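You operate a simulated robot arm through the tools that you are given. There is no shell and no other tool.

You are at the controls of a simulated robot arm. One attempt, no reset.

JOB
Measure doublers one and three on the pitch gauge and put each in the bay for its pitch.
Fine: draw the slide back each time.

It is judged by the outcome, as a careful person would: the job done as asked, and still so three seconds after it is handed in. It fails if anything else is knocked over, pushed out of place, dropped, spilled or broken.

ROBOT AND FRAMES
A 6-joint arm with a two-finger gripper, fixed in place. Base frame: the origin is at the foot of the arm, x ahead of it, y to its left, z up. Units: m, degrees, N and s.
With the tool pointing down near the work surface it reaches from about 0.1 to 0.68 m from the base axis. Its first joint turns from -166.0 to 166.0 degrees. Payload 2.45 kg.
The TCP is the grasp point between the finger pads, 0.026 m short of the fingertips. In the tool frame z runs along the fingers and y along their closing line. The gripper opens to 0.096 m. The gripper's body begins 0.069 m behind the TCP.
Orientation is told as [roll, pitch, yaw] about the base's x, y, z axes, in that order, counted from this pose: with the fingers straight down and closing along the base's y, the tool's x points along the base's -x, its y along +y and its z along -z.

CONTROLS
- The arm moves only by the tool drive_tool. Its argument "moves" is one flat list of numbers, 7 for each row, row after row: the shift along the base's x, y, z in m, then the turn, a rotation vector about the base's x, y, z in degrees, then the finger opening in m, from 0 to 0.096. In form: [tx, ty, tz, ax, ay, az, claw, tx, ty, tz, ax, ay, az, claw, ...]. A call has 1 to 20 rows; each row is the pose to reach, as a shift and turn from the pose commanded when the call began. Rows are played at 5 a second. More than 0.05 m and 8.6 degrees between two rows, or a gripper value outside its range, and nothing of the call is played. A pose out of reach is approached as far as the arm can. The call stops where the force on the tool passes 60 N (or 10 N more than at its start, if that is more) or the arm is blocked; 0.2 s more then pass. Each finger halts on what it meets, pressing with about 23 N; the grip force reading is that of the motor and also rises with nothing between the fingers. The clock runs only during rows and for 0.2 s after the last one: add rows that repeat a pose to give the fingers time. It gives the time, the measured TCP pose, the force on the tool (base axes), the opening and the grip force at its end, in the units of the frame above (readings bear some noise), with the torque about the TCP (base axes, N m) and any sound that the robot's microphone picked up.
- Cameras (640 x 400 px; columns grow to the right, rows downward): "scene" is fixed at [0.3925, 0.4978, 1.3491]; the picture's right is [-0.97, 0.26, 0.00], its down [0.23, 0.85, -0.47] and it looks along [-0.12, -0.45, -0.88] (base axes); focal length 316 px, centre (320, 200). "wrist" rides on the gripper at [0.082, 0.003, -0.098] in the tool frame; the picture's right is [-0.04, 1.00, 0.00], its down [-0.73, -0.03, -0.68] and it looks along [-0.68, -0.03, 0.73] (tool axes); focal length 256 px, centre (320, 200). There is no depth. A picture from a camera that has moved, and an enlarged one, comes with that camera's place and axes in the base frame and with its lens. The place of the scene camera against the robot may be out by one fixed shift of up to 0.012 m in any direction.
- camera(camera): a new picture of that camera. No time passes.
- slide_trunk(by): slides the trunk up (or, below 0, down) by that many m; the arm rides with it, the base frame stays. It gives what a move gives, with no picture.
- close_up(camera, box): a new picture of the part [left, top, right, bottom] of that camera's present view, enlarged. No time passes.
- sign_off(): hands the job in; it is judged then, once.

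Places have to be worked out from the pictures, the camera data and where the tool is seen. Open the gripper and draw the arm clear of the work before you hand the job in, unless the task says otherwise.

The tools are called as name(argument=value, ...) on one line, values as JSON. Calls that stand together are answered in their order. drive_tool: Moves the arm, as the interface text tells. Its arguments: {"type":"object","properties":{"moves":{"type":"array"}},"required":["moves"]} The other tools are called the same way: slide_trunk (by) slides the trunk up or down; camera (camera) takes a picture; close_up (camera, box) takes an enlarged picture of a part of a camera's view; sign_off () hands the job in.

At the start:

```text
time_s: 0.0
tool_pos: [0.2811, 0.239, 0.9858]
orientation: [0.0, 0.0, 0.1]
contact_force: [-0.6, 1.0, -0.6]
torque: [-0.01, 0.01, -0.01]
finger_gap: 0.096
grasp_force: 0.1
trunk travel left (down, up): [-0.128, 0.022]
```

scene: 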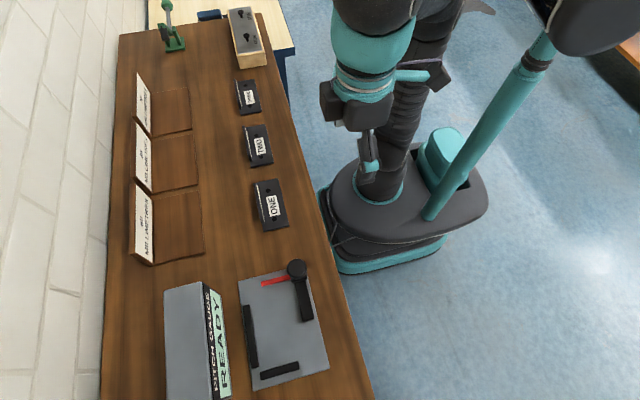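
wrist: 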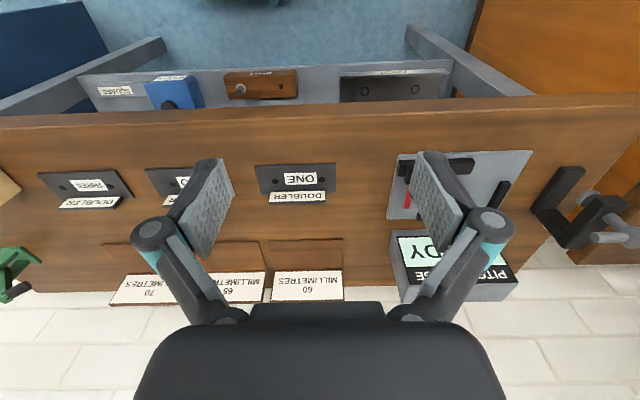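

I see three doublers, three labelled bays and a gauge plate with a slide. First I'll take enlarged views to understand the gauge and the labels.

close_up(camera="scene", box=[150, 240, 350, 400])

close_up(camera="scene", box=[110, 60, 310, 270])

close_up(camera="wrist", box=[370, 130, 640, 310])

close_up(camera="wrist", box=[20, 130, 360, 320])

close_up(camera="scene", box=[130, 0, 300, 110])

```text
2.50 times, centred on (250, 320) of scene
camera zoom: at [0.3925, 0.4978, 1.3491], right [-0.97, 0.26, 0.0], down [0.23, 0.85, -0.47], along [-0.12, -0.45, -0.88], focal length 790 px, centre (495, -100)
```

zoom: 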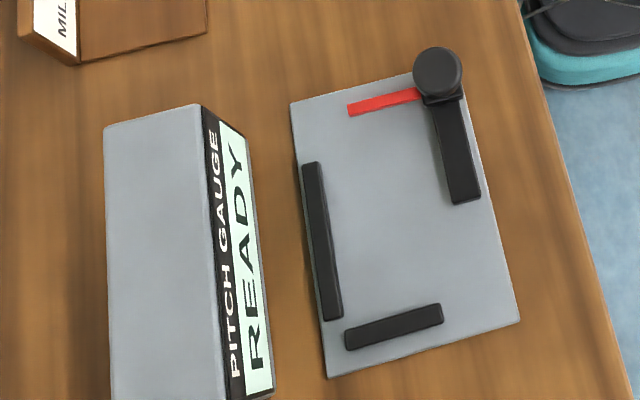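

```text
1.90 times, centred on (210, 165) of scene
camera zoom: at [0.3925, 0.4978, 1.3491], right [-0.97, 0.26, 0.0], down [0.23, 0.85, -0.47], along [-0.12, -0.45, -0.88], focal length 602 px, centre (530, 267)
```

zoom: 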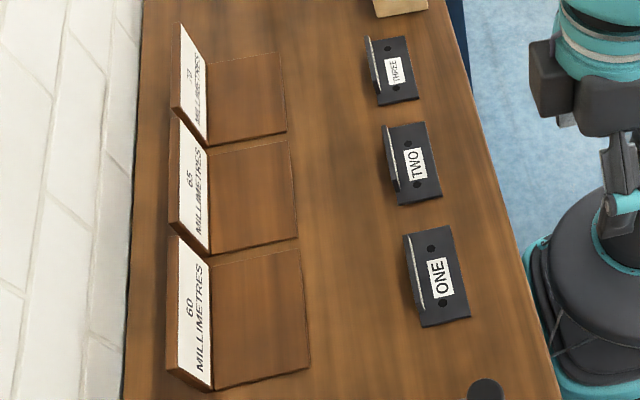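

```text
2.22 times, centred on (505, 220) of wrist
camera zoom: at [0.1992, 0.2415, 1.0867], right [0.04, 1.0, 0.0], down [0.73, -0.03, 0.68], along [0.68, -0.03, -0.73], focal length 569 px, centre (-91, 156)
```

zoom: 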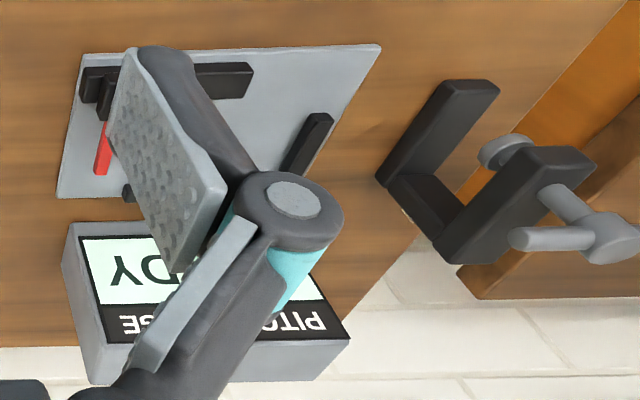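

```text
1.88 times, centred on (190, 225) of wrist
camera zoom: at [0.1992, 0.2415, 1.0867], right [0.04, 1.0, 0.0], down [0.73, -0.03, 0.68], along [0.68, -0.03, -0.73], focal length 482 px, centre (565, 153)
```

zoom: 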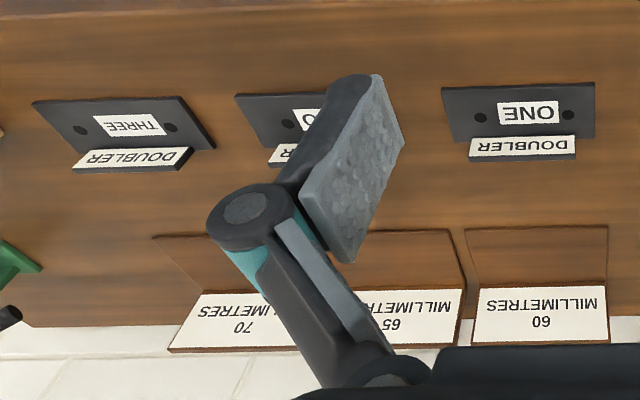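

```text
3.64 times, centred on (215, 55) of scene
camera zoom: at [0.3925, 0.4978, 1.3491], right [-0.97, 0.26, 0.0], down [0.23, 0.85, -0.47], along [-0.12, -0.45, -0.88], focal length 1148 px, centre (702, 727)
```

zoom: 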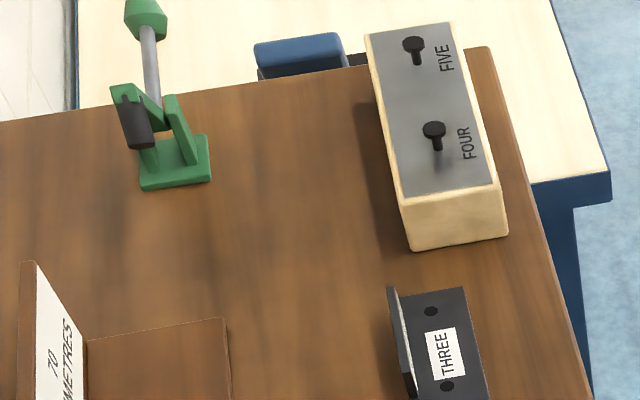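

Table top appears to be near z≈0.80, the gauge plate around (0.43, 0.43), and the doublers around x≈0.41. I'll move the arm toward +y, staying high, so the wrist camera looks at the gauge between the fingers.

drive_tool(moves=[0, 0.04, 0, 0, 0, 0, 0.096, 0, 0.08, 0, 0, 0, 0, 0.096, 0, 0.12, 0, 0, 0, 0, 0.096, 0, 0.16, 0, 0, 0, 0, 0.096, 0, 0.19, 0, 0, 0, 0, 0.096, 0, 0.19, 0, 0, 0, 0, 0.096])

camera(camera="wrist")

close_up(camera="wrist", box=[220, 120, 440, 260])

```text
time_s: 1.4
tool_pos: [0.2776, 0.4241, 0.964]
orientation: [0.1, -0.1, 0.0]
contact_force: [-0.3, 1.0, 0.4]
torque: [-0.04, -0.01, 0.0]
finger_gap: 0.096
grasp_force: 0.0
out of reach, approached as far as the arm can: row 3, 4, 5, 6
trunk travel left (down, up): [-0.128, 0.022]
```

```text
taken
camera wrist: at [0.1956, 0.4262, 1.0635], right [0.04, 1.0, 0.0], down [0.73, -0.03, 0.68], along [0.68, -0.03, -0.73], focal length 256 px, centre (320, 200)
```

wrist: 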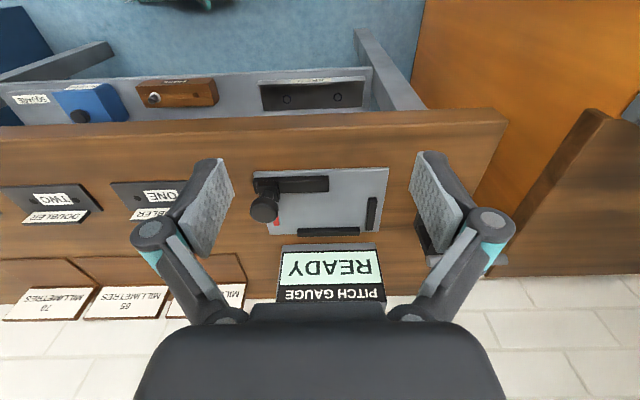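

```text
2.86 times, centred on (330, 190) of wrist
camera zoom: at [0.1956, 0.4262, 1.0635], right [0.04, 1.0, 0.0], down [0.73, -0.03, 0.68], along [0.68, -0.03, -0.73], focal length 731 px, centre (291, 229)
```

zoom: 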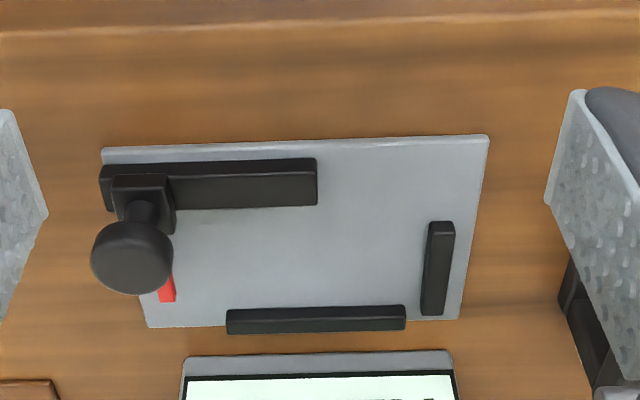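

The gauge is a plate with a rail along y at its near edge. A knobbed carriage with a red jaw sits at the low‑y end, with stop fences on the far (+x) side and at the +y end. I'll go lower for parallax so I can fix the heights.

drive_tool(moves=[0, -0.01, -0.03, 0, 0, 0, 0.096, -0.01, -0.02, -0.06, 0, 0, 0, 0.096, -0.02, -0.02, -0.08, 0, 0, 0, 0.096, -0.02, -0.02, -0.08, 0, 0, 0, 0.096])

camera(camera="wrist")

close_up(camera="wrist", box=[210, 120, 450, 270])

```text
time_s: 2.4
tool_pos: [0.2551, 0.4025, 0.8844]
orientation: [0.0, 0.0, -0.1]
contact_force: [-0.2, 0.9, -0.6]
torque: [0.0, 0.0, 0.02]
finger_gap: 0.0958
grasp_force: 0.0
trunk travel left (down, up): [-0.128, 0.022]
```

```text
taken
camera wrist: at [0.1735, 0.4071, 0.9838], right [0.04, 1.0, 0.0], down [0.73, -0.03, 0.68], along [0.68, -0.03, -0.73], focal length 256 px, centre (320, 200)
```

wrist: 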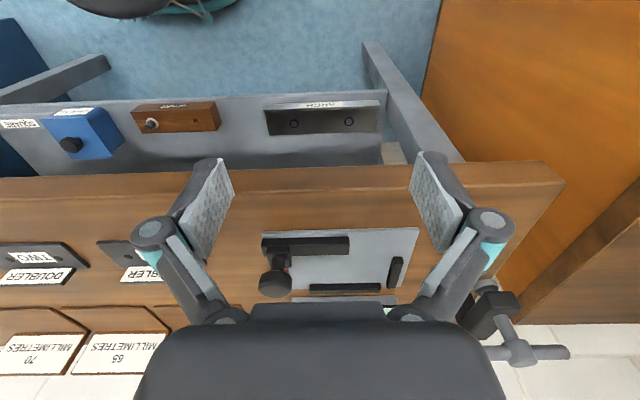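

```text
2.67 times, centred on (330, 195) of wrist
camera zoom: at [0.1735, 0.4071, 0.9838], right [0.04, 1.0, 0.0], down [0.73, -0.03, 0.68], along [0.68, -0.03, -0.73], focal length 683 px, centre (293, 213)
```

zoom: 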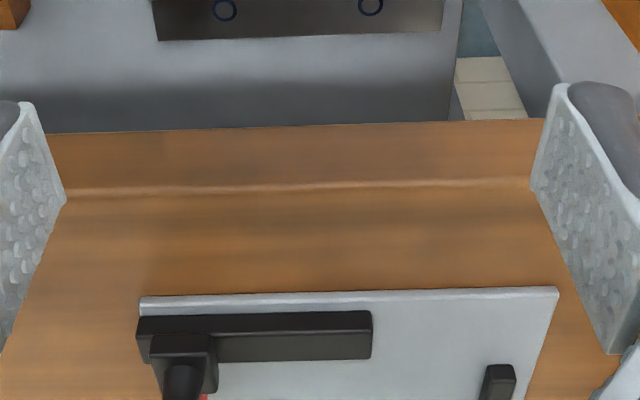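

Plate top works out at z≈0.804, x from 0.387 to about 0.508, y from 0.336 to 0.504. Next I'll look at doubler ONE and the bays from closer.

drive_tool(moves=[0, -0.045, 0.015, 0, 0, 0, 0.096, 0, -0.09, 0.03, 0, 0, 0, 0.096, 0.01, -0.135, 0.045, 0, 0, 0, 0.096, 0.02, -0.18, 0.05, 0, 0, 0, 0.096, 0.025, -0.195, 0.055, 0, 0, 0, 0.096, 0.025, -0.195, 0.055, 0, 0, 0, 0.096])

camera(camera="wrist")

close_up(camera="wrist", box=[230, 150, 410, 270])

close_up(camera="scene", box=[240, 165, 310, 240])

```text
time_s: 3.8
tool_pos: [0.2814, 0.207, 0.9391]
orientation: [-0.1, 0.0, -0.1]
contact_force: [0.7, 0.1, 0.5]
torque: [0.0, 0.0, 0.04]
finger_gap: 0.0958
grasp_force: 0.0
trunk travel left (down, up): [-0.128, 0.022]
```

```text
taken
camera wrist: at [0.1997, 0.2105, 1.0395], right [0.04, 1.0, 0.0], down [0.73, -0.03, 0.68], along [0.68, -0.03, -0.73], focal length 256 px, centre (320, 200)
```

wrist: 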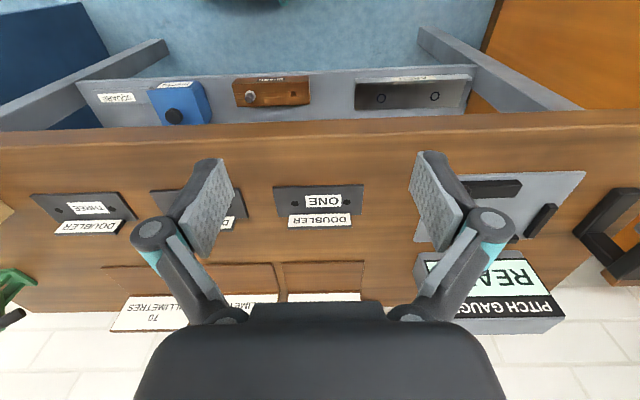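

```text
3.33 times, centred on (320, 210) of wrist
camera zoom: at [0.1997, 0.2105, 1.0395], right [0.04, 1.0, 0.0], down [0.73, -0.03, 0.68], along [0.68, -0.03, -0.73], focal length 853 px, centre (320, 167)
```

zoom: 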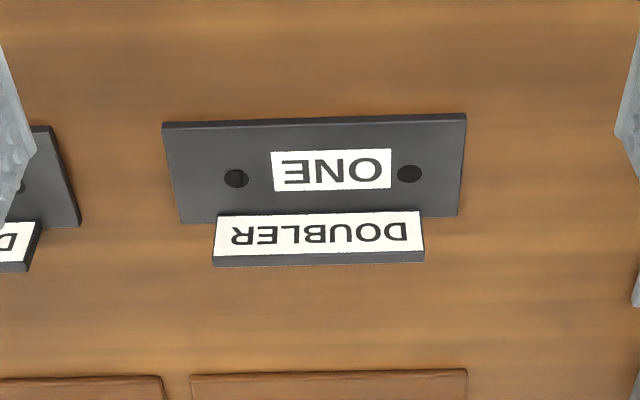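

```text
5.33 times, centred on (275, 202) of scene
camera zoom: at [0.3925, 0.4978, 1.3491], right [-0.97, 0.26, 0.0], down [0.23, 0.85, -0.47], along [-0.12, -0.45, -0.88], focal length 1684 px, centre (560, 187)
```

zoom: 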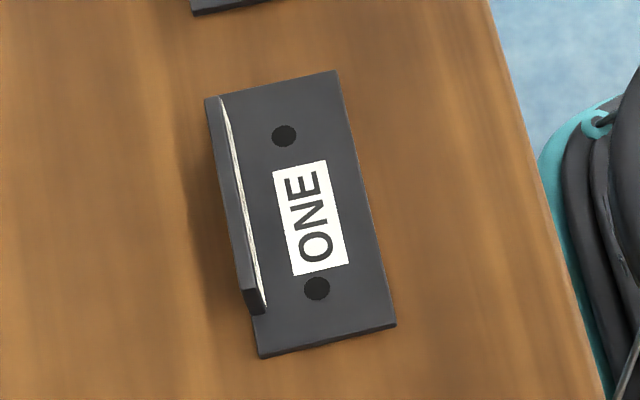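

Doubler ONE is about 0.111 long (y) and 0.052 wide (x), centred near (0.422, 0.200). Its upright flange, about 78 mm long and 6 mm thick, sits at the +x edge and tops out near z≈0.825. I'll yaw the tool 90° and move so the wrist camera sees the gauge end-on, to check the fence heights.

drive_tool(moves=[0.012, 0.004, 0, 0, 0, 8.2, 0.096, 0.024, 0.008, 0, 0, 0, 16.4, 0.096, 0.036, 0.012, 0, 0, 0, 24.6, 0.096, 0.048, 0.016, 0, 0, 0, 32.8, 0.096, 0.06, 0.02, 0, 0, 0, 41, 0.096, 0.072, 0.024, 0, 0, 0, 49.2, 0.096, 0.084, 0.028, 0, 0, 0, 57.4, 0.096, 0.096, 0.032, 0, 0, 0, 65.6, 0.096, 0.108, 0.036, 0, 0, 0, 73.8, 0.096, 0.12, 0.04, 0, 0, 0, 82, 0.096, 0.135, 0.043, 0, 0, 0, 90, 0.096, 0.149, 0.043, 0, 0, 0, 90, 0.096, 0.149, 0.043, 0, 0, 0, 90, 0.096])

camera(camera="wrist")

close_up(camera="wrist", box=[230, 150, 410, 270])

```text
time_s: 6.6
tool_pos: [0.4305, 0.2496, 0.9402]
orientation: [-0.1, -0.1, 90.0]
contact_force: [-0.3, 1.2, 0.4]
torque: [0.04, 0.01, 0.02]
finger_gap: 0.0958
grasp_force: 0.0
trunk travel left (down, up): [-0.128, 0.022]
```

```text
taken
camera wrist: at [0.4271, 0.1687, 1.0398], right [-1.0, 0.04, 0.0], down [0.03, 0.73, 0.68], along [0.03, 0.68, -0.73], focal length 256 px, centre (320, 200)
```

wrist: 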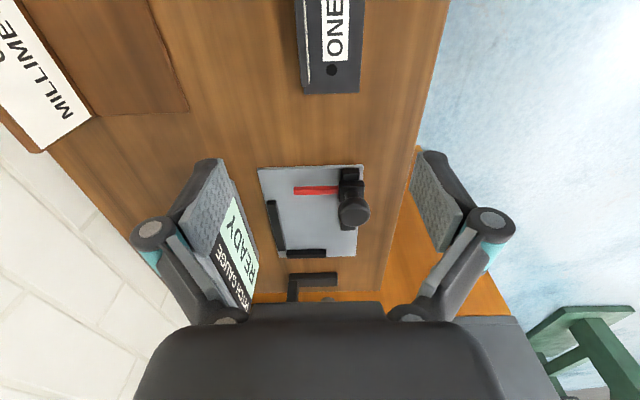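

```text
3.33 times, centred on (320, 210) of wrist
camera zoom: at [0.4271, 0.1687, 1.0398], right [-1.0, 0.04, 0.0], down [0.03, 0.73, 0.68], along [0.03, 0.68, -0.73], focal length 853 px, centre (320, 167)
```

zoom: 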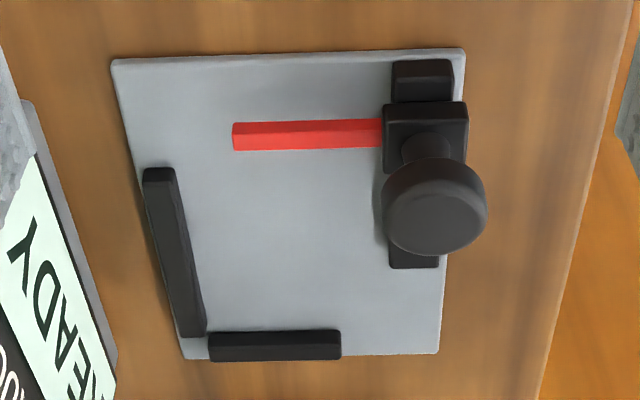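

This view shows the whole gauge clearly. I'll enlarge further on the fences and slide to get their heights.

close_up(camera="wrist", box=[262, 190, 340, 240])

close_up(camera="wrist", box=[262, 218, 340, 268])

close_up(camera="wrist", box=[290, 160, 378, 236])

close_up(camera="scene", box=[230, 255, 330, 395])

```text
8.00 times, centred on (301, 215) of wrist
camera zoom: at [0.4271, 0.1687, 1.0398], right [-1.0, 0.04, 0.0], down [0.03, 0.73, 0.68], along [0.03, 0.68, -0.73], focal length 2048 px, centre (472, 80)
```

zoom: 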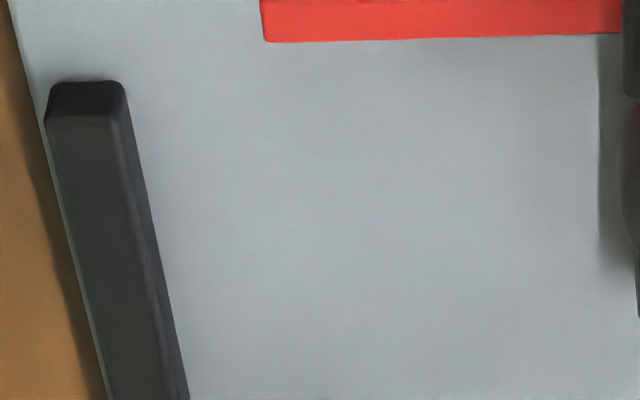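

```text
8.00 times, centred on (301, 243) of wrist
camera zoom: at [0.4271, 0.1687, 1.0398], right [-1.0, 0.04, 0.0], down [0.03, 0.73, 0.68], along [0.03, 0.68, -0.73], focal length 2048 px, centre (472, -144)
```

zoom: 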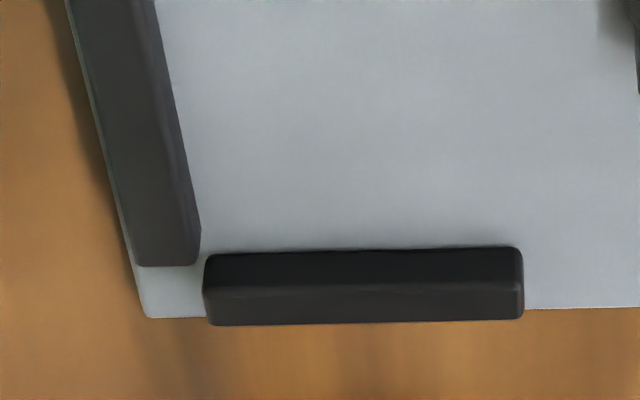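

```text
5.26 times, centred on (334, 198) of wrist
camera zoom: at [0.4271, 0.1687, 1.0398], right [-1.0, 0.04, 0.0], down [0.03, 0.73, 0.68], along [0.03, 0.68, -0.73], focal length 1347 px, centre (246, 210)
```

zoom: 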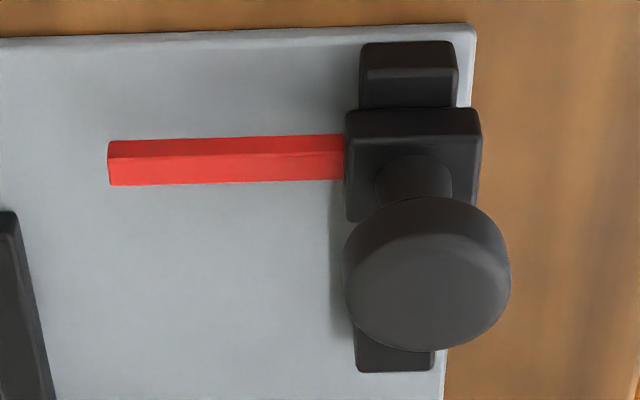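

```text
2.86 times, centred on (280, 325) of scene
camera zoom: at [0.3925, 0.4978, 1.3491], right [-0.97, 0.26, 0.0], down [0.23, 0.85, -0.47], along [-0.12, -0.45, -0.88], focal length 902 px, centre (434, -157)
```

zoom: 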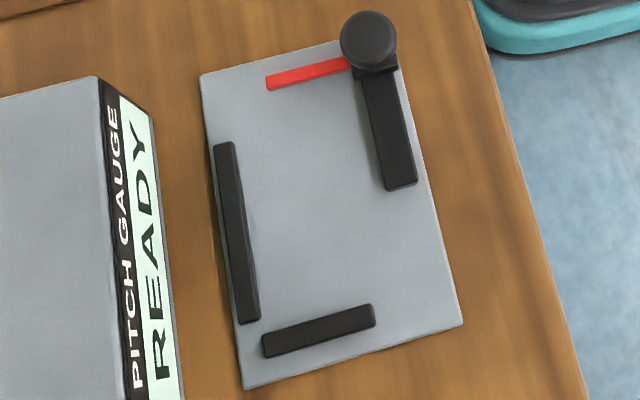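

Fences are only about 8 mm high (top near z≈0.812), so I can grip the flange with its outer finger above them. The knob sits at about (0.400, 0.355), top near z≈0.865. Now I'll move above doubler ONE's flange and check alignment with the fingers closing along x.

drive_tool(moves=[0.009, -0.025, -0.02, 0, 0, 0, 0.096, 0.018, -0.049, -0.04, 0, 0, 0, 0.07, 0.018, -0.049, -0.06, 0, 0, 0, 0.06, 0.018, -0.049, -0.07, 0, 0, 0, 0.05, 0.018, -0.049, -0.07, 0, 0, 0, 0.05])

camera(camera="wrist")

close_up(camera="wrist", box=[240, 140, 400, 250])

close_up(camera="scene", box=[220, 140, 340, 240])

```text
time_s: 7.8
tool_pos: [0.4497, 0.2002, 0.8692]
orientation: [-0.1, 0.0, 90.0]
contact_force: [0.0, -0.4, -0.2]
torque: [0.02, -0.03, -0.02]
finger_gap: 0.0501
grasp_force: 0.1
trunk travel left (down, up): [-0.128, 0.022]
```

```text
taken
camera wrist: at [0.4461, 0.1201, 0.9693], right [-1.0, 0.04, 0.0], down [0.03, 0.73, 0.68], along [0.03, 0.68, -0.73], focal length 256 px, centre (320, 200)
```

wrist: 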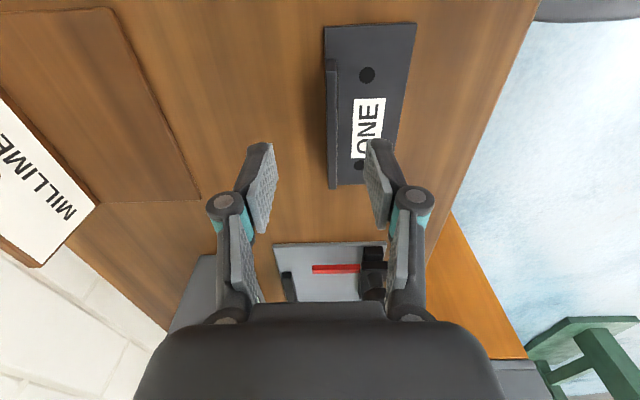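

```text
3.64 times, centred on (320, 195) of wrist
camera zoom: at [0.4461, 0.1201, 0.9693], right [-1.0, 0.04, 0.0], down [0.03, 0.73, 0.68], along [0.03, 0.68, -0.73], focal length 931 px, centre (320, 218)
```

zoom: 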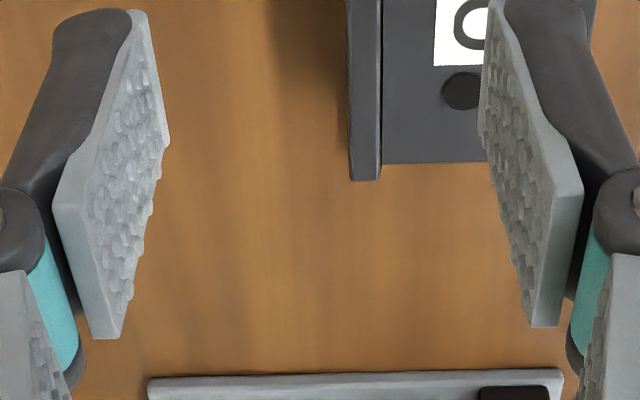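

```text
4.00 times, centred on (280, 190) of scene
camera zoom: at [0.3925, 0.4978, 1.3491], right [-0.97, 0.26, 0.0], down [0.23, 0.85, -0.47], along [-0.12, -0.45, -0.88], focal length 1263 px, centre (480, 240)
```

zoom: 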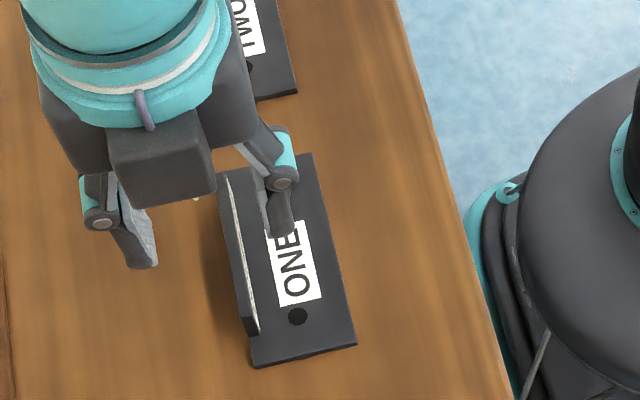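

The end-on view puts the flange centre at x≈0.442, about 7 mm to −x of the tool, with its top near z≈0.83. I'll shift −x, descend so the tips overlap the flange by about 14 mm, then check before closing.

drive_tool(moves=[-0.0077, 0, 0, 0, 0, 0, 0.05, -0.0077, 0, -0.01, 0, 0, 0, 0.05, -0.0077, 0, -0.02, 0, 0, 0, 0.05, -0.0077, 0, -0.0275, 0, 0, 0, 0.05, -0.0077, 0, -0.0275, 0, 0, 0, 0.05])

camera(camera="wrist")

close_up(camera="wrist", box=[240, 90, 400, 200])

```text
time_s: 9.0
tool_pos: [0.4418, 0.2008, 0.843]
orientation: [-0.1, 0.0, 90.0]
contact_force: [-1.0, 0.1, -0.8]
torque: [-0.03, -0.02, -0.02]
finger_gap: 0.05
grasp_force: 0.1
trunk travel left (down, up): [-0.128, 0.022]
```

```text
taken
camera wrist: at [0.4379, 0.1193, 0.9428], right [-1.0, 0.04, 0.0], down [0.03, 0.73, 0.68], along [0.03, 0.68, -0.73], focal length 256 px, centre (320, 200)
```

wrist: 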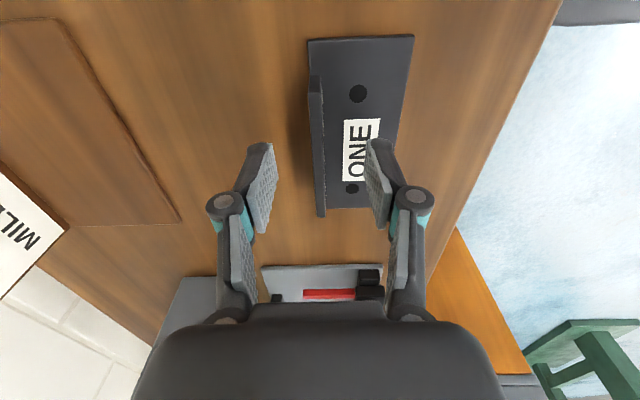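

```text
3.64 times, centred on (320, 145) of wrist
camera zoom: at [0.4379, 0.1193, 0.9428], right [-1.0, 0.04, 0.0], down [0.03, 0.73, 0.68], along [0.03, 0.68, -0.73], focal length 931 px, centre (320, 400)
```

zoom: 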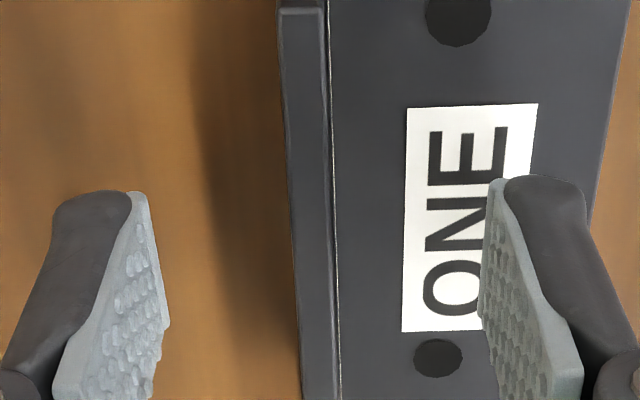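

The flange is nearly centred between the fingers, within about 2 mm. Closing the grip.

drive_tool(moves=[0.001, 0, 0, 0, 0, 0, 0.03, 0.001, 0, 0, 0, 0, 0, 0.015, 0.001, 0, 0, 0, 0, 0, 0, 0.001, 0, 0, 0, 0, 0, 0, 0.001, 0, 0, 0, 0, 0, 0])

close_up(camera="wrist", box=[240, 90, 400, 200])

```text
time_s: 10.2
tool_pos: [0.4419, 0.2001, 0.8428]
orientation: [0.0, 0.0, 90.0]
contact_force: [-1.1, -0.2, -0.5]
torque: [-0.03, 0.03, -0.02]
finger_gap: 0.0059
grasp_force: 23.0
trunk travel left (down, up): [-0.128, 0.022]
```

```text
3.64 times, centred on (320, 145) of wrist
camera zoom: at [0.4388, 0.1189, 0.9428], right [-1.0, 0.04, 0.0], down [0.03, 0.73, 0.68], along [0.03, 0.68, -0.73], focal length 931 px, centre (320, 400)
```

zoom: 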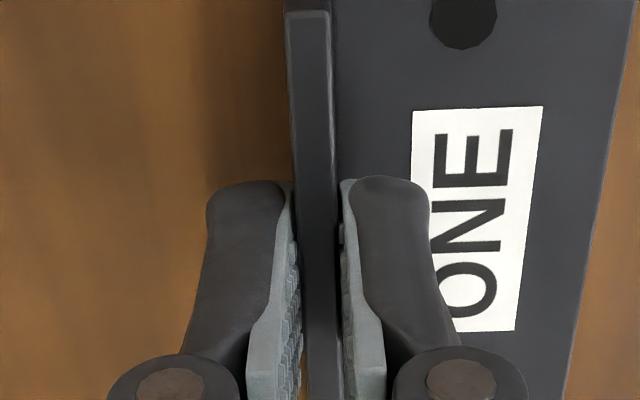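

Firm grip: gap 5.9 mm, 23 N. The parallax also puts the red pointer at about z 0.826–0.831, so it passes over the doubler's plate. Lifting and carrying ONE to just above the gauge, slightly short of both fences.

drive_tool(moves=[0, 0, 0.01, 0, 0, 0, 0, 0, 0, 0.03, 0, 0, 0, 0, 0.01, 0, 0.05, 0, 0, 0, 0, 0.025, 0.01, 0.065, 0, 0, 0, 0, 0.041, 0.03, 0.065, 0, 0, 0, 0, 0.041, 0.065, 0.065, 0, 0, 0, 0, 0.041, 0.1, 0.065, 0, 0, 0, 0, 0.041, 0.135, 0.065, 0, 0, 0, 0, 0.041, 0.17, 0.065, 0, 0, 0, 0, 0.041, 0.2, 0.065, 0, 0, 0, 0, 0.041, 0.222, 0.065, 0, 0, 0, 0, 0.041, 0.222, 0.065, 0, 0, 0, 0])

camera(camera="wrist")

close_up(camera="wrist", box=[230, 60, 430, 240])

close_up(camera="scene", box=[150, 220, 350, 400])

```text
time_s: 12.8
tool_pos: [0.479, 0.4176, 0.8991]
orientation: [-0.2, -0.2, 90.0]
contact_force: [-1.0, 0.2, -2.4]
torque: [-0.03, -0.05, -0.01]
finger_gap: 0.0063
grasp_force: 23.1
out of reach, approached as far as the arm can: row 11, 12
trunk travel left (down, up): [-0.128, 0.022]
```

```text
taken
camera wrist: at [0.4751, 0.3358, 0.9985], right [-1.0, 0.04, 0.0], down [0.03, 0.73, 0.68], along [0.03, 0.68, -0.73], focal length 256 px, centre (320, 200)
```

wrist: 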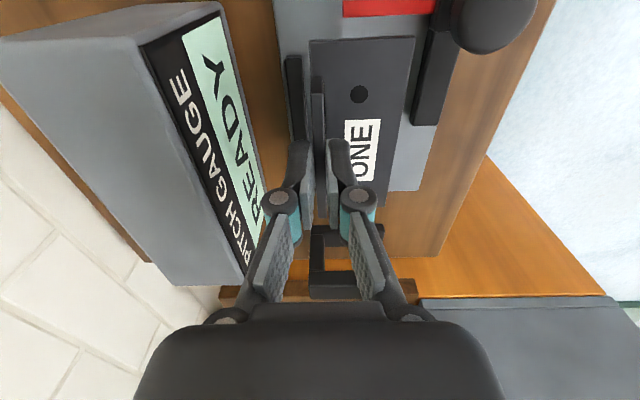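

```text
2.22 times, centred on (330, 150) of wrist
camera zoom: at [0.4751, 0.3358, 0.9985], right [-1.0, 0.04, 0.0], down [0.03, 0.73, 0.68], along [0.03, 0.68, -0.73], focal length 569 px, centre (298, 311)
```

zoom: 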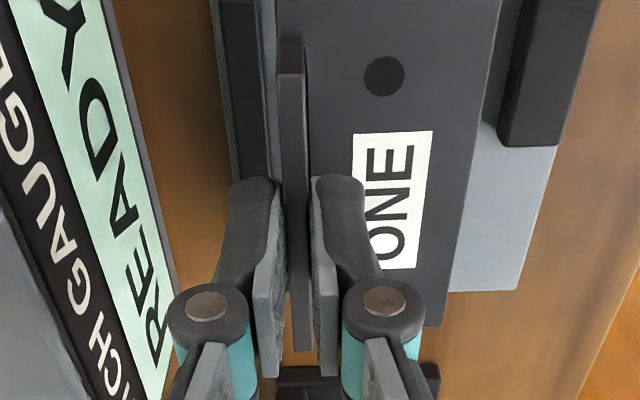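

```text
2.22 times, centred on (250, 310) of scene
camera zoom: at [0.3925, 0.4978, 1.3491], right [-0.97, 0.26, 0.0], down [0.23, 0.85, -0.47], along [-0.12, -0.45, -0.88], focal length 702 px, centre (476, -44)
```

zoom: 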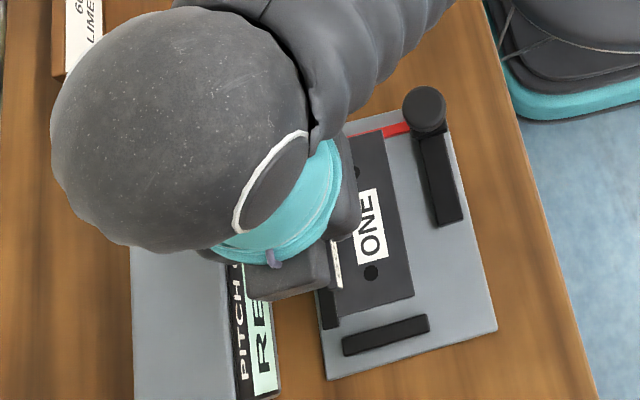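

Holding ONE (about 0.2 kg) over the gauge, with reach limiting the height here. The fence inner face appears at x≈0.489 and the doubler sits about 7 mm short of it. Descending partway and checking.

drive_tool(moves=[0, 0, -0.015, 0, 0, 0, 0, 0.001, 0.002, -0.03, 0, 0, 0, 0, 0.002, 0.004, -0.041, 0, 0, 0, 0, 0.002, 0.004, -0.041, 0, 0, 0, 0])

camera(camera="wrist")

close_up(camera="wrist", box=[240, 60, 420, 180])

close_up(camera="scene", box=[220, 270, 340, 400])

```text
time_s: 13.8
tool_pos: [0.4794, 0.4208, 0.8572]
orientation: [0.0, 0.0, 89.9]
contact_force: [0.3, 0.1, -3.1]
torque: [-0.03, -0.04, -0.01]
finger_gap: 0.0058
grasp_force: 22.8
trunk travel left (down, up): [-0.128, 0.022]
```

```text
taken
camera wrist: at [0.4764, 0.3398, 0.9573], right [-1.0, 0.04, 0.0], down [0.03, 0.73, 0.68], along [0.03, 0.68, -0.73], focal length 256 px, centre (320, 200)
```

wrist: 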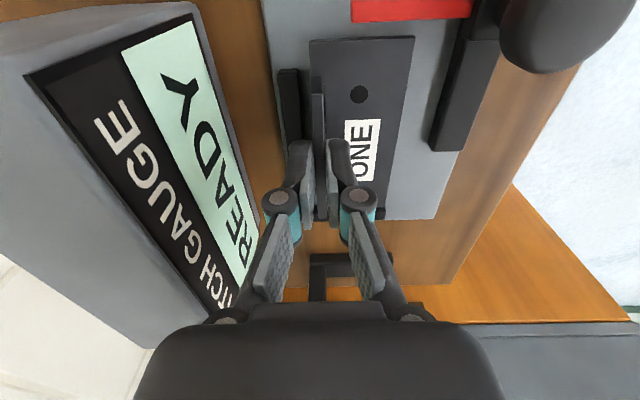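

```text
3.33 times, centred on (330, 120) of wrist
camera zoom: at [0.4764, 0.3398, 0.9573], right [-1.0, 0.04, 0.0], down [0.03, 0.73, 0.68], along [0.03, 0.68, -0.73], focal length 853 px, centre (287, 467)
```

zoom: 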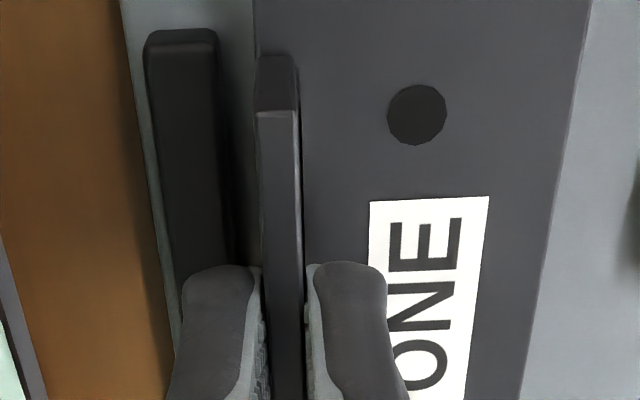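

```text
3.08 times, centred on (280, 335) of scene
camera zoom: at [0.3925, 0.4978, 1.3491], right [-0.97, 0.26, 0.0], down [0.23, 0.85, -0.47], along [-0.12, -0.45, -0.88], focal length 972 px, centre (443, -215)
```

zoom: 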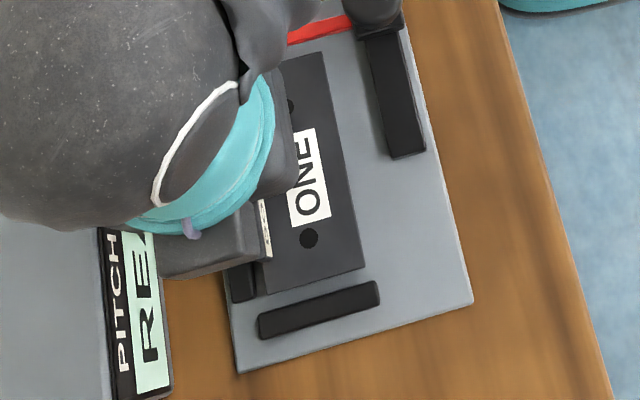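

ONE is hovering about 8 mm above the plate with gaps of about 7 mm (x) and 8–10 mm (y) to the fences, and the gripper body clears the box. Lowering in small steps while watching the force.

drive_tool(moves=[0.001, 0, -0.003, 0, 0, 0, 0, 0.001, 0, -0.005, 0, 0, 0, 0, 0.001, 0, -0.006, 0, 0, 0, 0, 0.001, 0, -0.007, 0, 0, 0, 0])

close_up(camera="scene", box=[220, 270, 340, 400])

```text
time_s: 14.8
tool_pos: [0.481, 0.4213, 0.8512]
orientation: [0.0, 0.0, 90.0]
contact_force: [0.4, 0.3, -3.1]
torque: [-0.01, -0.05, -0.02]
finger_gap: 0.0059
grasp_force: 23.1
trunk travel left (down, up): [-0.128, 0.022]
```

```text
3.08 times, centred on (280, 335) of scene
camera zoom: at [0.3925, 0.4978, 1.3491], right [-0.97, 0.26, 0.0], down [0.23, 0.85, -0.47], along [-0.12, -0.45, -0.88], focal length 972 px, centre (443, -215)
```

zoom: 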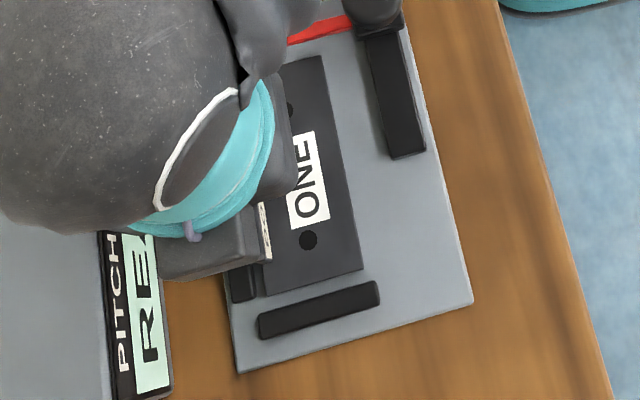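

Still no contact, and the force is just the part's weight. Continuing down in 1 mm steps.

drive_tool(moves=[0, 0, -0.001, 0, 0, 0, 0, 0, 0, -0.002, 0, 0, 0, 0, 0, 0, -0.003, 0, 0, 0, 0])

```text
time_s: 15.6
tool_pos: [0.4809, 0.421, 0.8488]
orientation: [-0.1, -0.1, 90.0]
contact_force: [1.8, 1.1, 5.3]
torque: [-0.39, -0.04, 0.07]
finger_gap: 0.006
grasp_force: 23.2
trunk travel left (down, up): [-0.128, 0.022]
```

It's touched the plate at TCP z≈0.849. I'll ease up 1 mm and move +y toward the end fence, then +x, in small steps.

drive_tool(moves=[0, 0, 0.001, 0, 0, 0, 0, 0, 0.002, 0.001, 0, 0, 0, 0, 0, 0.004, 0.001, 0, 0, 0, 0, 0, 0.0055, 0.001, 0, 0, 0, 0, 0, 0.0055, 0.001, 0, 0, 0, 0])

close_up(camera="scene", box=[220, 290, 320, 390])

close_up(camera="wrist", box=[240, 60, 420, 180])

```text
time_s: 16.8
tool_pos: [0.4811, 0.4278, 0.8493]
orientation: [0.0, 0.0, 90.0]
contact_force: [0.1, -0.7, -1.0]
torque: [0.09, 0.01, -0.01]
finger_gap: 0.006
grasp_force: 23.3
trunk travel left (down, up): [-0.128, 0.022]
```

```text
4.00 times, centred on (270, 340) of scene
camera zoom: at [0.3925, 0.4978, 1.3491], right [-0.97, 0.26, 0.0], down [0.23, 0.85, -0.47], along [-0.12, -0.45, -0.88], focal length 1263 px, centre (520, -360)
```

zoom: 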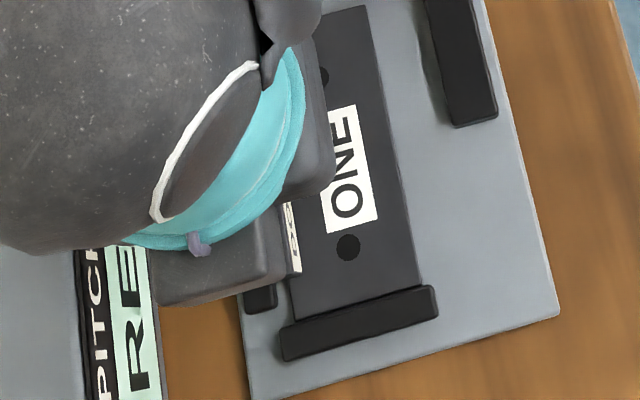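

```text
3.33 times, centred on (330, 120) of wrist
camera zoom: at [0.4777, 0.3455, 0.9487], right [-1.0, 0.04, 0.0], down [0.03, 0.73, 0.68], along [0.03, 0.68, -0.73], focal length 853 px, centre (287, 467)
```

zoom: 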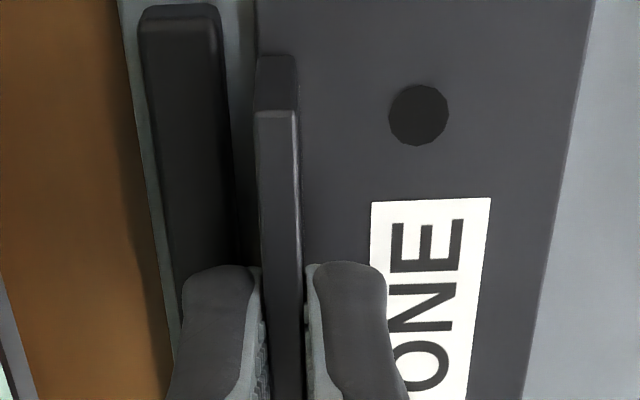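

The part is nearly at the end fence with no lateral force yet. Continuing +y in fine steps.

drive_tool(moves=[0, 0.001, 0, 0, 0, 0, 0, 0, 0.002, 0, 0, 0, 0, 0, 0, 0.002, 0, 0, 0, 0, 0])

drive_tool(moves=[0, 0.001, 0, 0, 0, 0, 0, 0, 0.001, 0, 0, 0, 0, 0])

```text
time_s: 17.6
tool_pos: [0.4817, 0.4279, 0.8495]
orientation: [0.0, 0.1, 89.9]
contact_force: [-2.6, -12.5, -4.8]
torque: [-0.6, 0.09, 0.14]
finger_gap: 0.006
grasp_force: 23.1
trunk travel left (down, up): [-0.128, 0.022]
```

```text
time_s: 18.2
tool_pos: [0.4812, 0.4286, 0.8504]
orientation: [0.0, 0.0, 90.0]
contact_force: [-0.3, -14.3, -0.9]
torque: [-0.45, 0.01, 0.07]
finger_gap: 0.0059
grasp_force: 22.6
trunk travel left (down, up): [-0.128, 0.022]
```

Contact with the end fence at TCP y≈0.428. I'll relax y a little and move +x toward the far fence.

drive_tool(moves=[0, -0.0015, 0, 0, 0, 0, 0, 0.002, -0.0015, 0, 0, 0, 0, 0, 0.004, -0.0015, 0, 0, 0, 0, 0, 0.004, -0.0015, 0, 0, 0, 0, 0])

drive_tool(moves=[0.001, 0, 0, 0, 0, 0, 0, 0.002, 0, 0, 0, 0, 0, 0, 0.002, 0, 0, 0, 0, 0, 0])

close_up(camera="wrist", box=[240, 60, 420, 180])

```text
time_s: 19.2
tool_pos: [0.4839, 0.4292, 0.8498]
orientation: [0.1, -0.2, 90.0]
contact_force: [-2.0, 1.2, 3.0]
torque: [0.39, 0.03, 0.09]
finger_gap: 0.0062
grasp_force: 22.8
trunk travel left (down, up): [-0.128, 0.022]
```

```text
time_s: 20.0
tool_pos: [0.4873, 0.4279, 0.8507]
orientation: [0.0, 0.0, 90.0]
contact_force: [-11.7, -5.3, 4.4]
torque: [0.04, 0.32, -0.03]
finger_gap: 0.0059
grasp_force: 22.8
trunk travel left (down, up): [-0.128, 0.022]
```

```text
3.33 times, centred on (330, 120) of wrist
camera zoom: at [0.4829, 0.3463, 0.9496], right [-1.0, 0.04, 0.0], down [0.03, 0.73, 0.68], along [0.03, 0.68, -0.73], focal length 853 px, centre (287, 467)
```

zoom: 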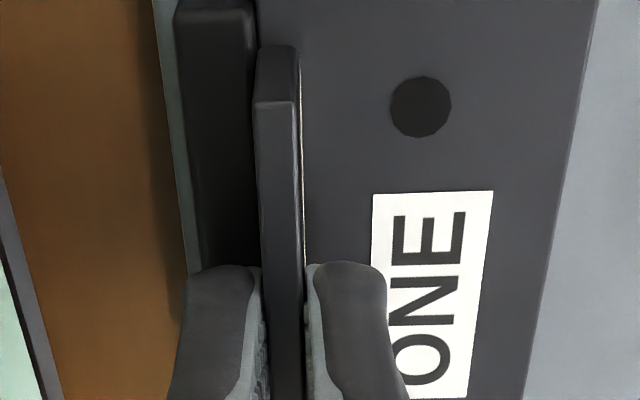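

Seated against both fences: −11.7 N in x, −5 N in y, light contact on the plate. Releasing with a small opening and rising straight up.

drive_tool(moves=[-0.0005, 0, -0.0005, 0, 0, 0, 0.012, -0.001, 0, -0.0005, 0, 0, 0, 0.03, -0.001, 0, -0.0005, 0, 0, 0, 0.03])

close_up(camera="wrist", box=[240, 60, 420, 180])

```text
time_s: 20.8
tool_pos: [0.4856, 0.428, 0.8489]
orientation: [0.0, -0.1, 90.0]
contact_force: [-0.1, 0.4, -0.2]
torque: [0.02, 0.05, -0.02]
finger_gap: 0.0299
grasp_force: 0.0
trunk travel left (down, up): [-0.128, 0.022]
```

```text
3.33 times, centred on (330, 120) of wrist
camera zoom: at [0.4826, 0.3474, 0.9485], right [-1.0, 0.04, 0.0], down [0.03, 0.73, 0.68], along [0.03, 0.68, -0.73], focal length 853 px, centre (287, 467)
```

zoom: 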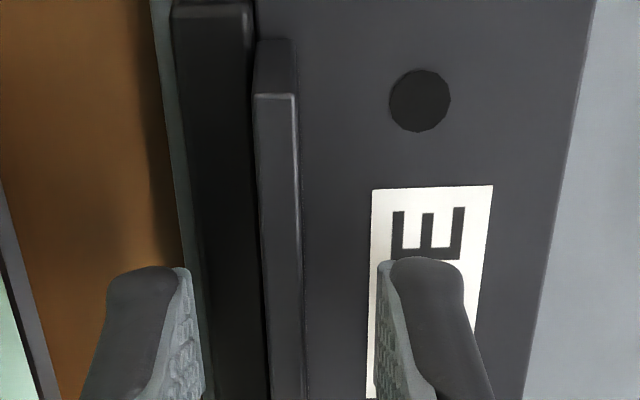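

ONE is free and flush against the far fence. I'll lift, retreat toward −x/−y, and yaw back to 0° so the fingers can take the knob across y.

drive_tool(moves=[0, 0, 0.015, 0, 0, 0, 0.03, 0, 0, 0.03, 0, 0, 0, 0.03, -0.01, -0.015, 0.045, 0, 0, -8, 0.03, -0.02, -0.03, 0.06, 0, 0, -16, 0.03, -0.03, -0.045, 0.075, 0, 0, -24, 0.03, -0.04, -0.055, 0.085, 0, 0, -32, 0.03, -0.05, -0.06, 0.09, 0, 0, -40, 0.03, -0.06, -0.065, 0.09, 0, 0, -48, 0.04, -0.07, -0.07, 0.09, 0, 0, -56, 0.05, -0.078, -0.075, 0.09, 0, 0, -64, 0.05, -0.082, -0.075, 0.09, 0, 0, -72, 0.05, -0.085, -0.075, 0.09, 0, 0, -80, 0.05, -0.085, -0.075, 0.09, 0, 0, -88, 0.05, -0.085, -0.075, 0.09, 0, 0, -90, 0.05, -0.085, -0.075, 0.09, 0, 0, -90, 0.05])

camera(camera="wrist")

close_up(camera="wrist", box=[240, 120, 440, 250])

close_up(camera="scene", box=[150, 240, 350, 400])

```text
time_s: 24.0
tool_pos: [0.3999, 0.3525, 0.9395]
orientation: [0.1, -0.1, 0.0]
contact_force: [0.3, 0.1, 0.1]
torque: [-0.02, 0.0, 0.0]
finger_gap: 0.0503
grasp_force: 0.1
trunk travel left (down, up): [-0.128, 0.022]
```

```text
taken
camera wrist: at [0.319, 0.3575, 1.0389], right [0.04, 1.0, 0.0], down [0.73, -0.03, 0.68], along [0.68, -0.03, -0.73], focal length 256 px, centre (320, 200)
```

wrist: 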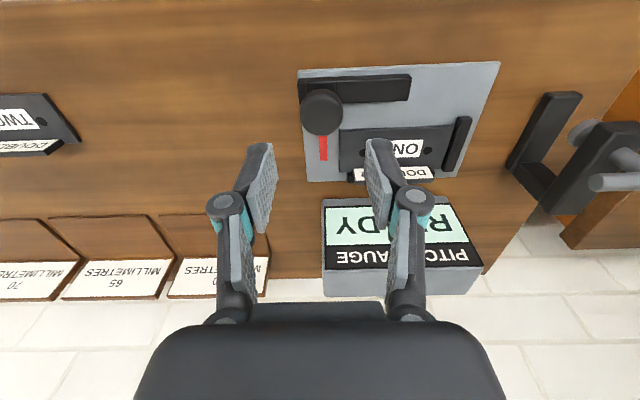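

```text
3.08 times, centred on (340, 185) of wrist
camera zoom: at [0.319, 0.3575, 1.0389], right [0.04, 1.0, 0.0], down [0.73, -0.03, 0.68], along [0.68, -0.03, -0.73], focal length 788 px, centre (258, 246)
```

zoom: 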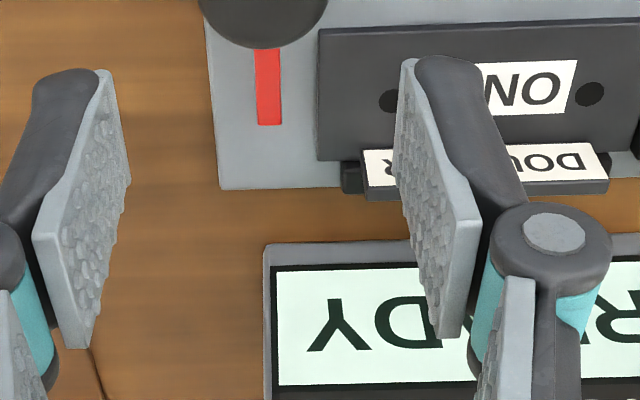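

```text
2.50 times, centred on (250, 320) of scene
camera zoom: at [0.3925, 0.4978, 1.3491], right [-0.97, 0.26, 0.0], down [0.23, 0.85, -0.47], along [-0.12, -0.45, -0.88], focal length 790 px, centre (495, -100)
```

zoom: 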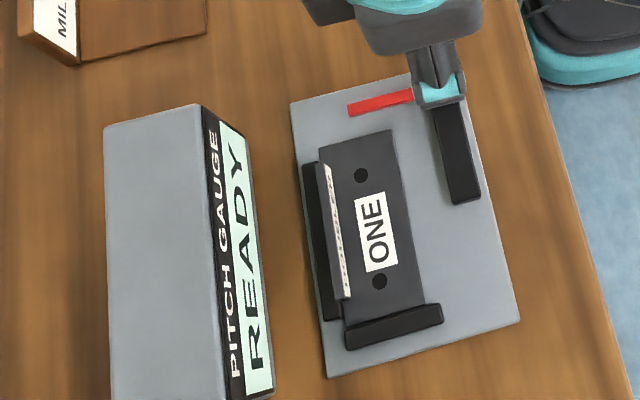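

ONE is seated against both fences and the gauge shows READY. The knob is at about (0.399, 0.356). I'll descend around it with the fingers open to 5 cm and then close.

drive_tool(moves=[-0.001, 0.003, -0.02, 0, 0, 0, 0.05, -0.001, 0.003, -0.045, 0, 0, 0, 0.05, -0.001, 0.003, -0.065, 0, 0, 0, 0.05, -0.001, 0.003, -0.075, 0, 0, 0, 0.05, -0.001, 0.003, -0.075, 0, 0, 0, 0.05])

camera(camera="wrist")

close_up(camera="wrist", box=[240, 130, 400, 250])

```text
time_s: 25.2
tool_pos: [0.3991, 0.3575, 0.8639]
orientation: [-0.1, 0.1, 0.0]
contact_force: [0.0, -0.9, -0.1]
torque: [0.02, -0.02, -0.02]
finger_gap: 0.05
grasp_force: 0.1
trunk travel left (down, up): [-0.128, 0.022]
```

```text
taken
camera wrist: at [0.3176, 0.3599, 0.9637], right [0.04, 1.0, 0.0], down [0.73, -0.03, 0.68], along [0.68, -0.03, -0.73], focal length 256 px, centre (320, 200)
```

wrist: 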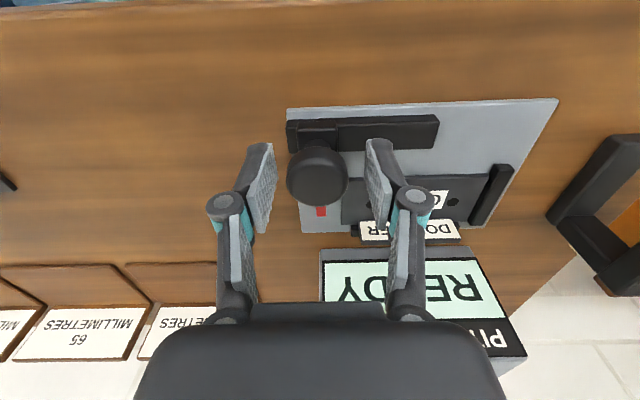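

```text
3.33 times, centred on (320, 190) of wrist
camera zoom: at [0.3176, 0.3599, 0.9637], right [0.04, 1.0, 0.0], down [0.73, -0.03, 0.68], along [0.68, -0.03, -0.73], focal length 853 px, centre (320, 233)
```

zoom: 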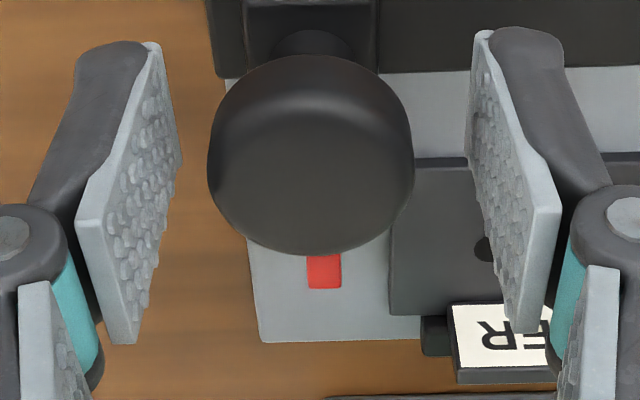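

The knob is centred between the fingers to within about 1 mm. Closing on it.

drive_tool(moves=[0, -0.0013, 0, 0, 0, 0, 0.036, 0, -0.0013, 0, 0, 0, 0, 0.02, 0, -0.0013, 0, 0, 0, 0, 0.02, 0, -0.0013, 0, 0, 0, 0, 0.02])

camera(camera="wrist")

```text
time_s: 26.2
tool_pos: [0.399, 0.3556, 0.864]
orientation: [0.0, 0.0, 0.0]
contact_force: [0.2, 2.0, 2.7]
torque: [0.06, -0.01, 0.0]
finger_gap: 0.0303
grasp_force: 45.2
trunk travel left (down, up): [-0.128, 0.022]
```

```text
taken
camera wrist: at [0.3179, 0.3584, 0.9639], right [0.04, 1.0, 0.0], down [0.73, -0.03, 0.68], along [0.68, -0.03, -0.73], focal length 256 px, centre (320, 200)
```

wrist: 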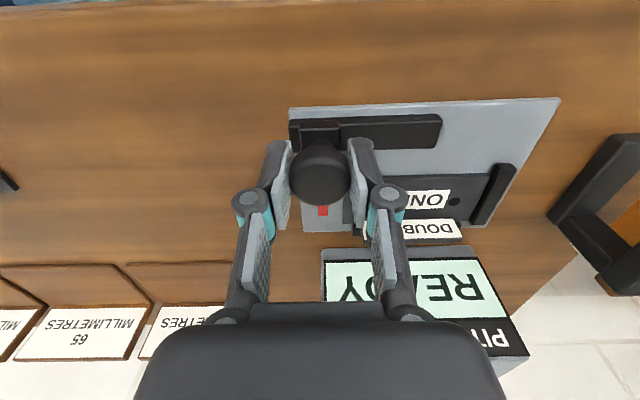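

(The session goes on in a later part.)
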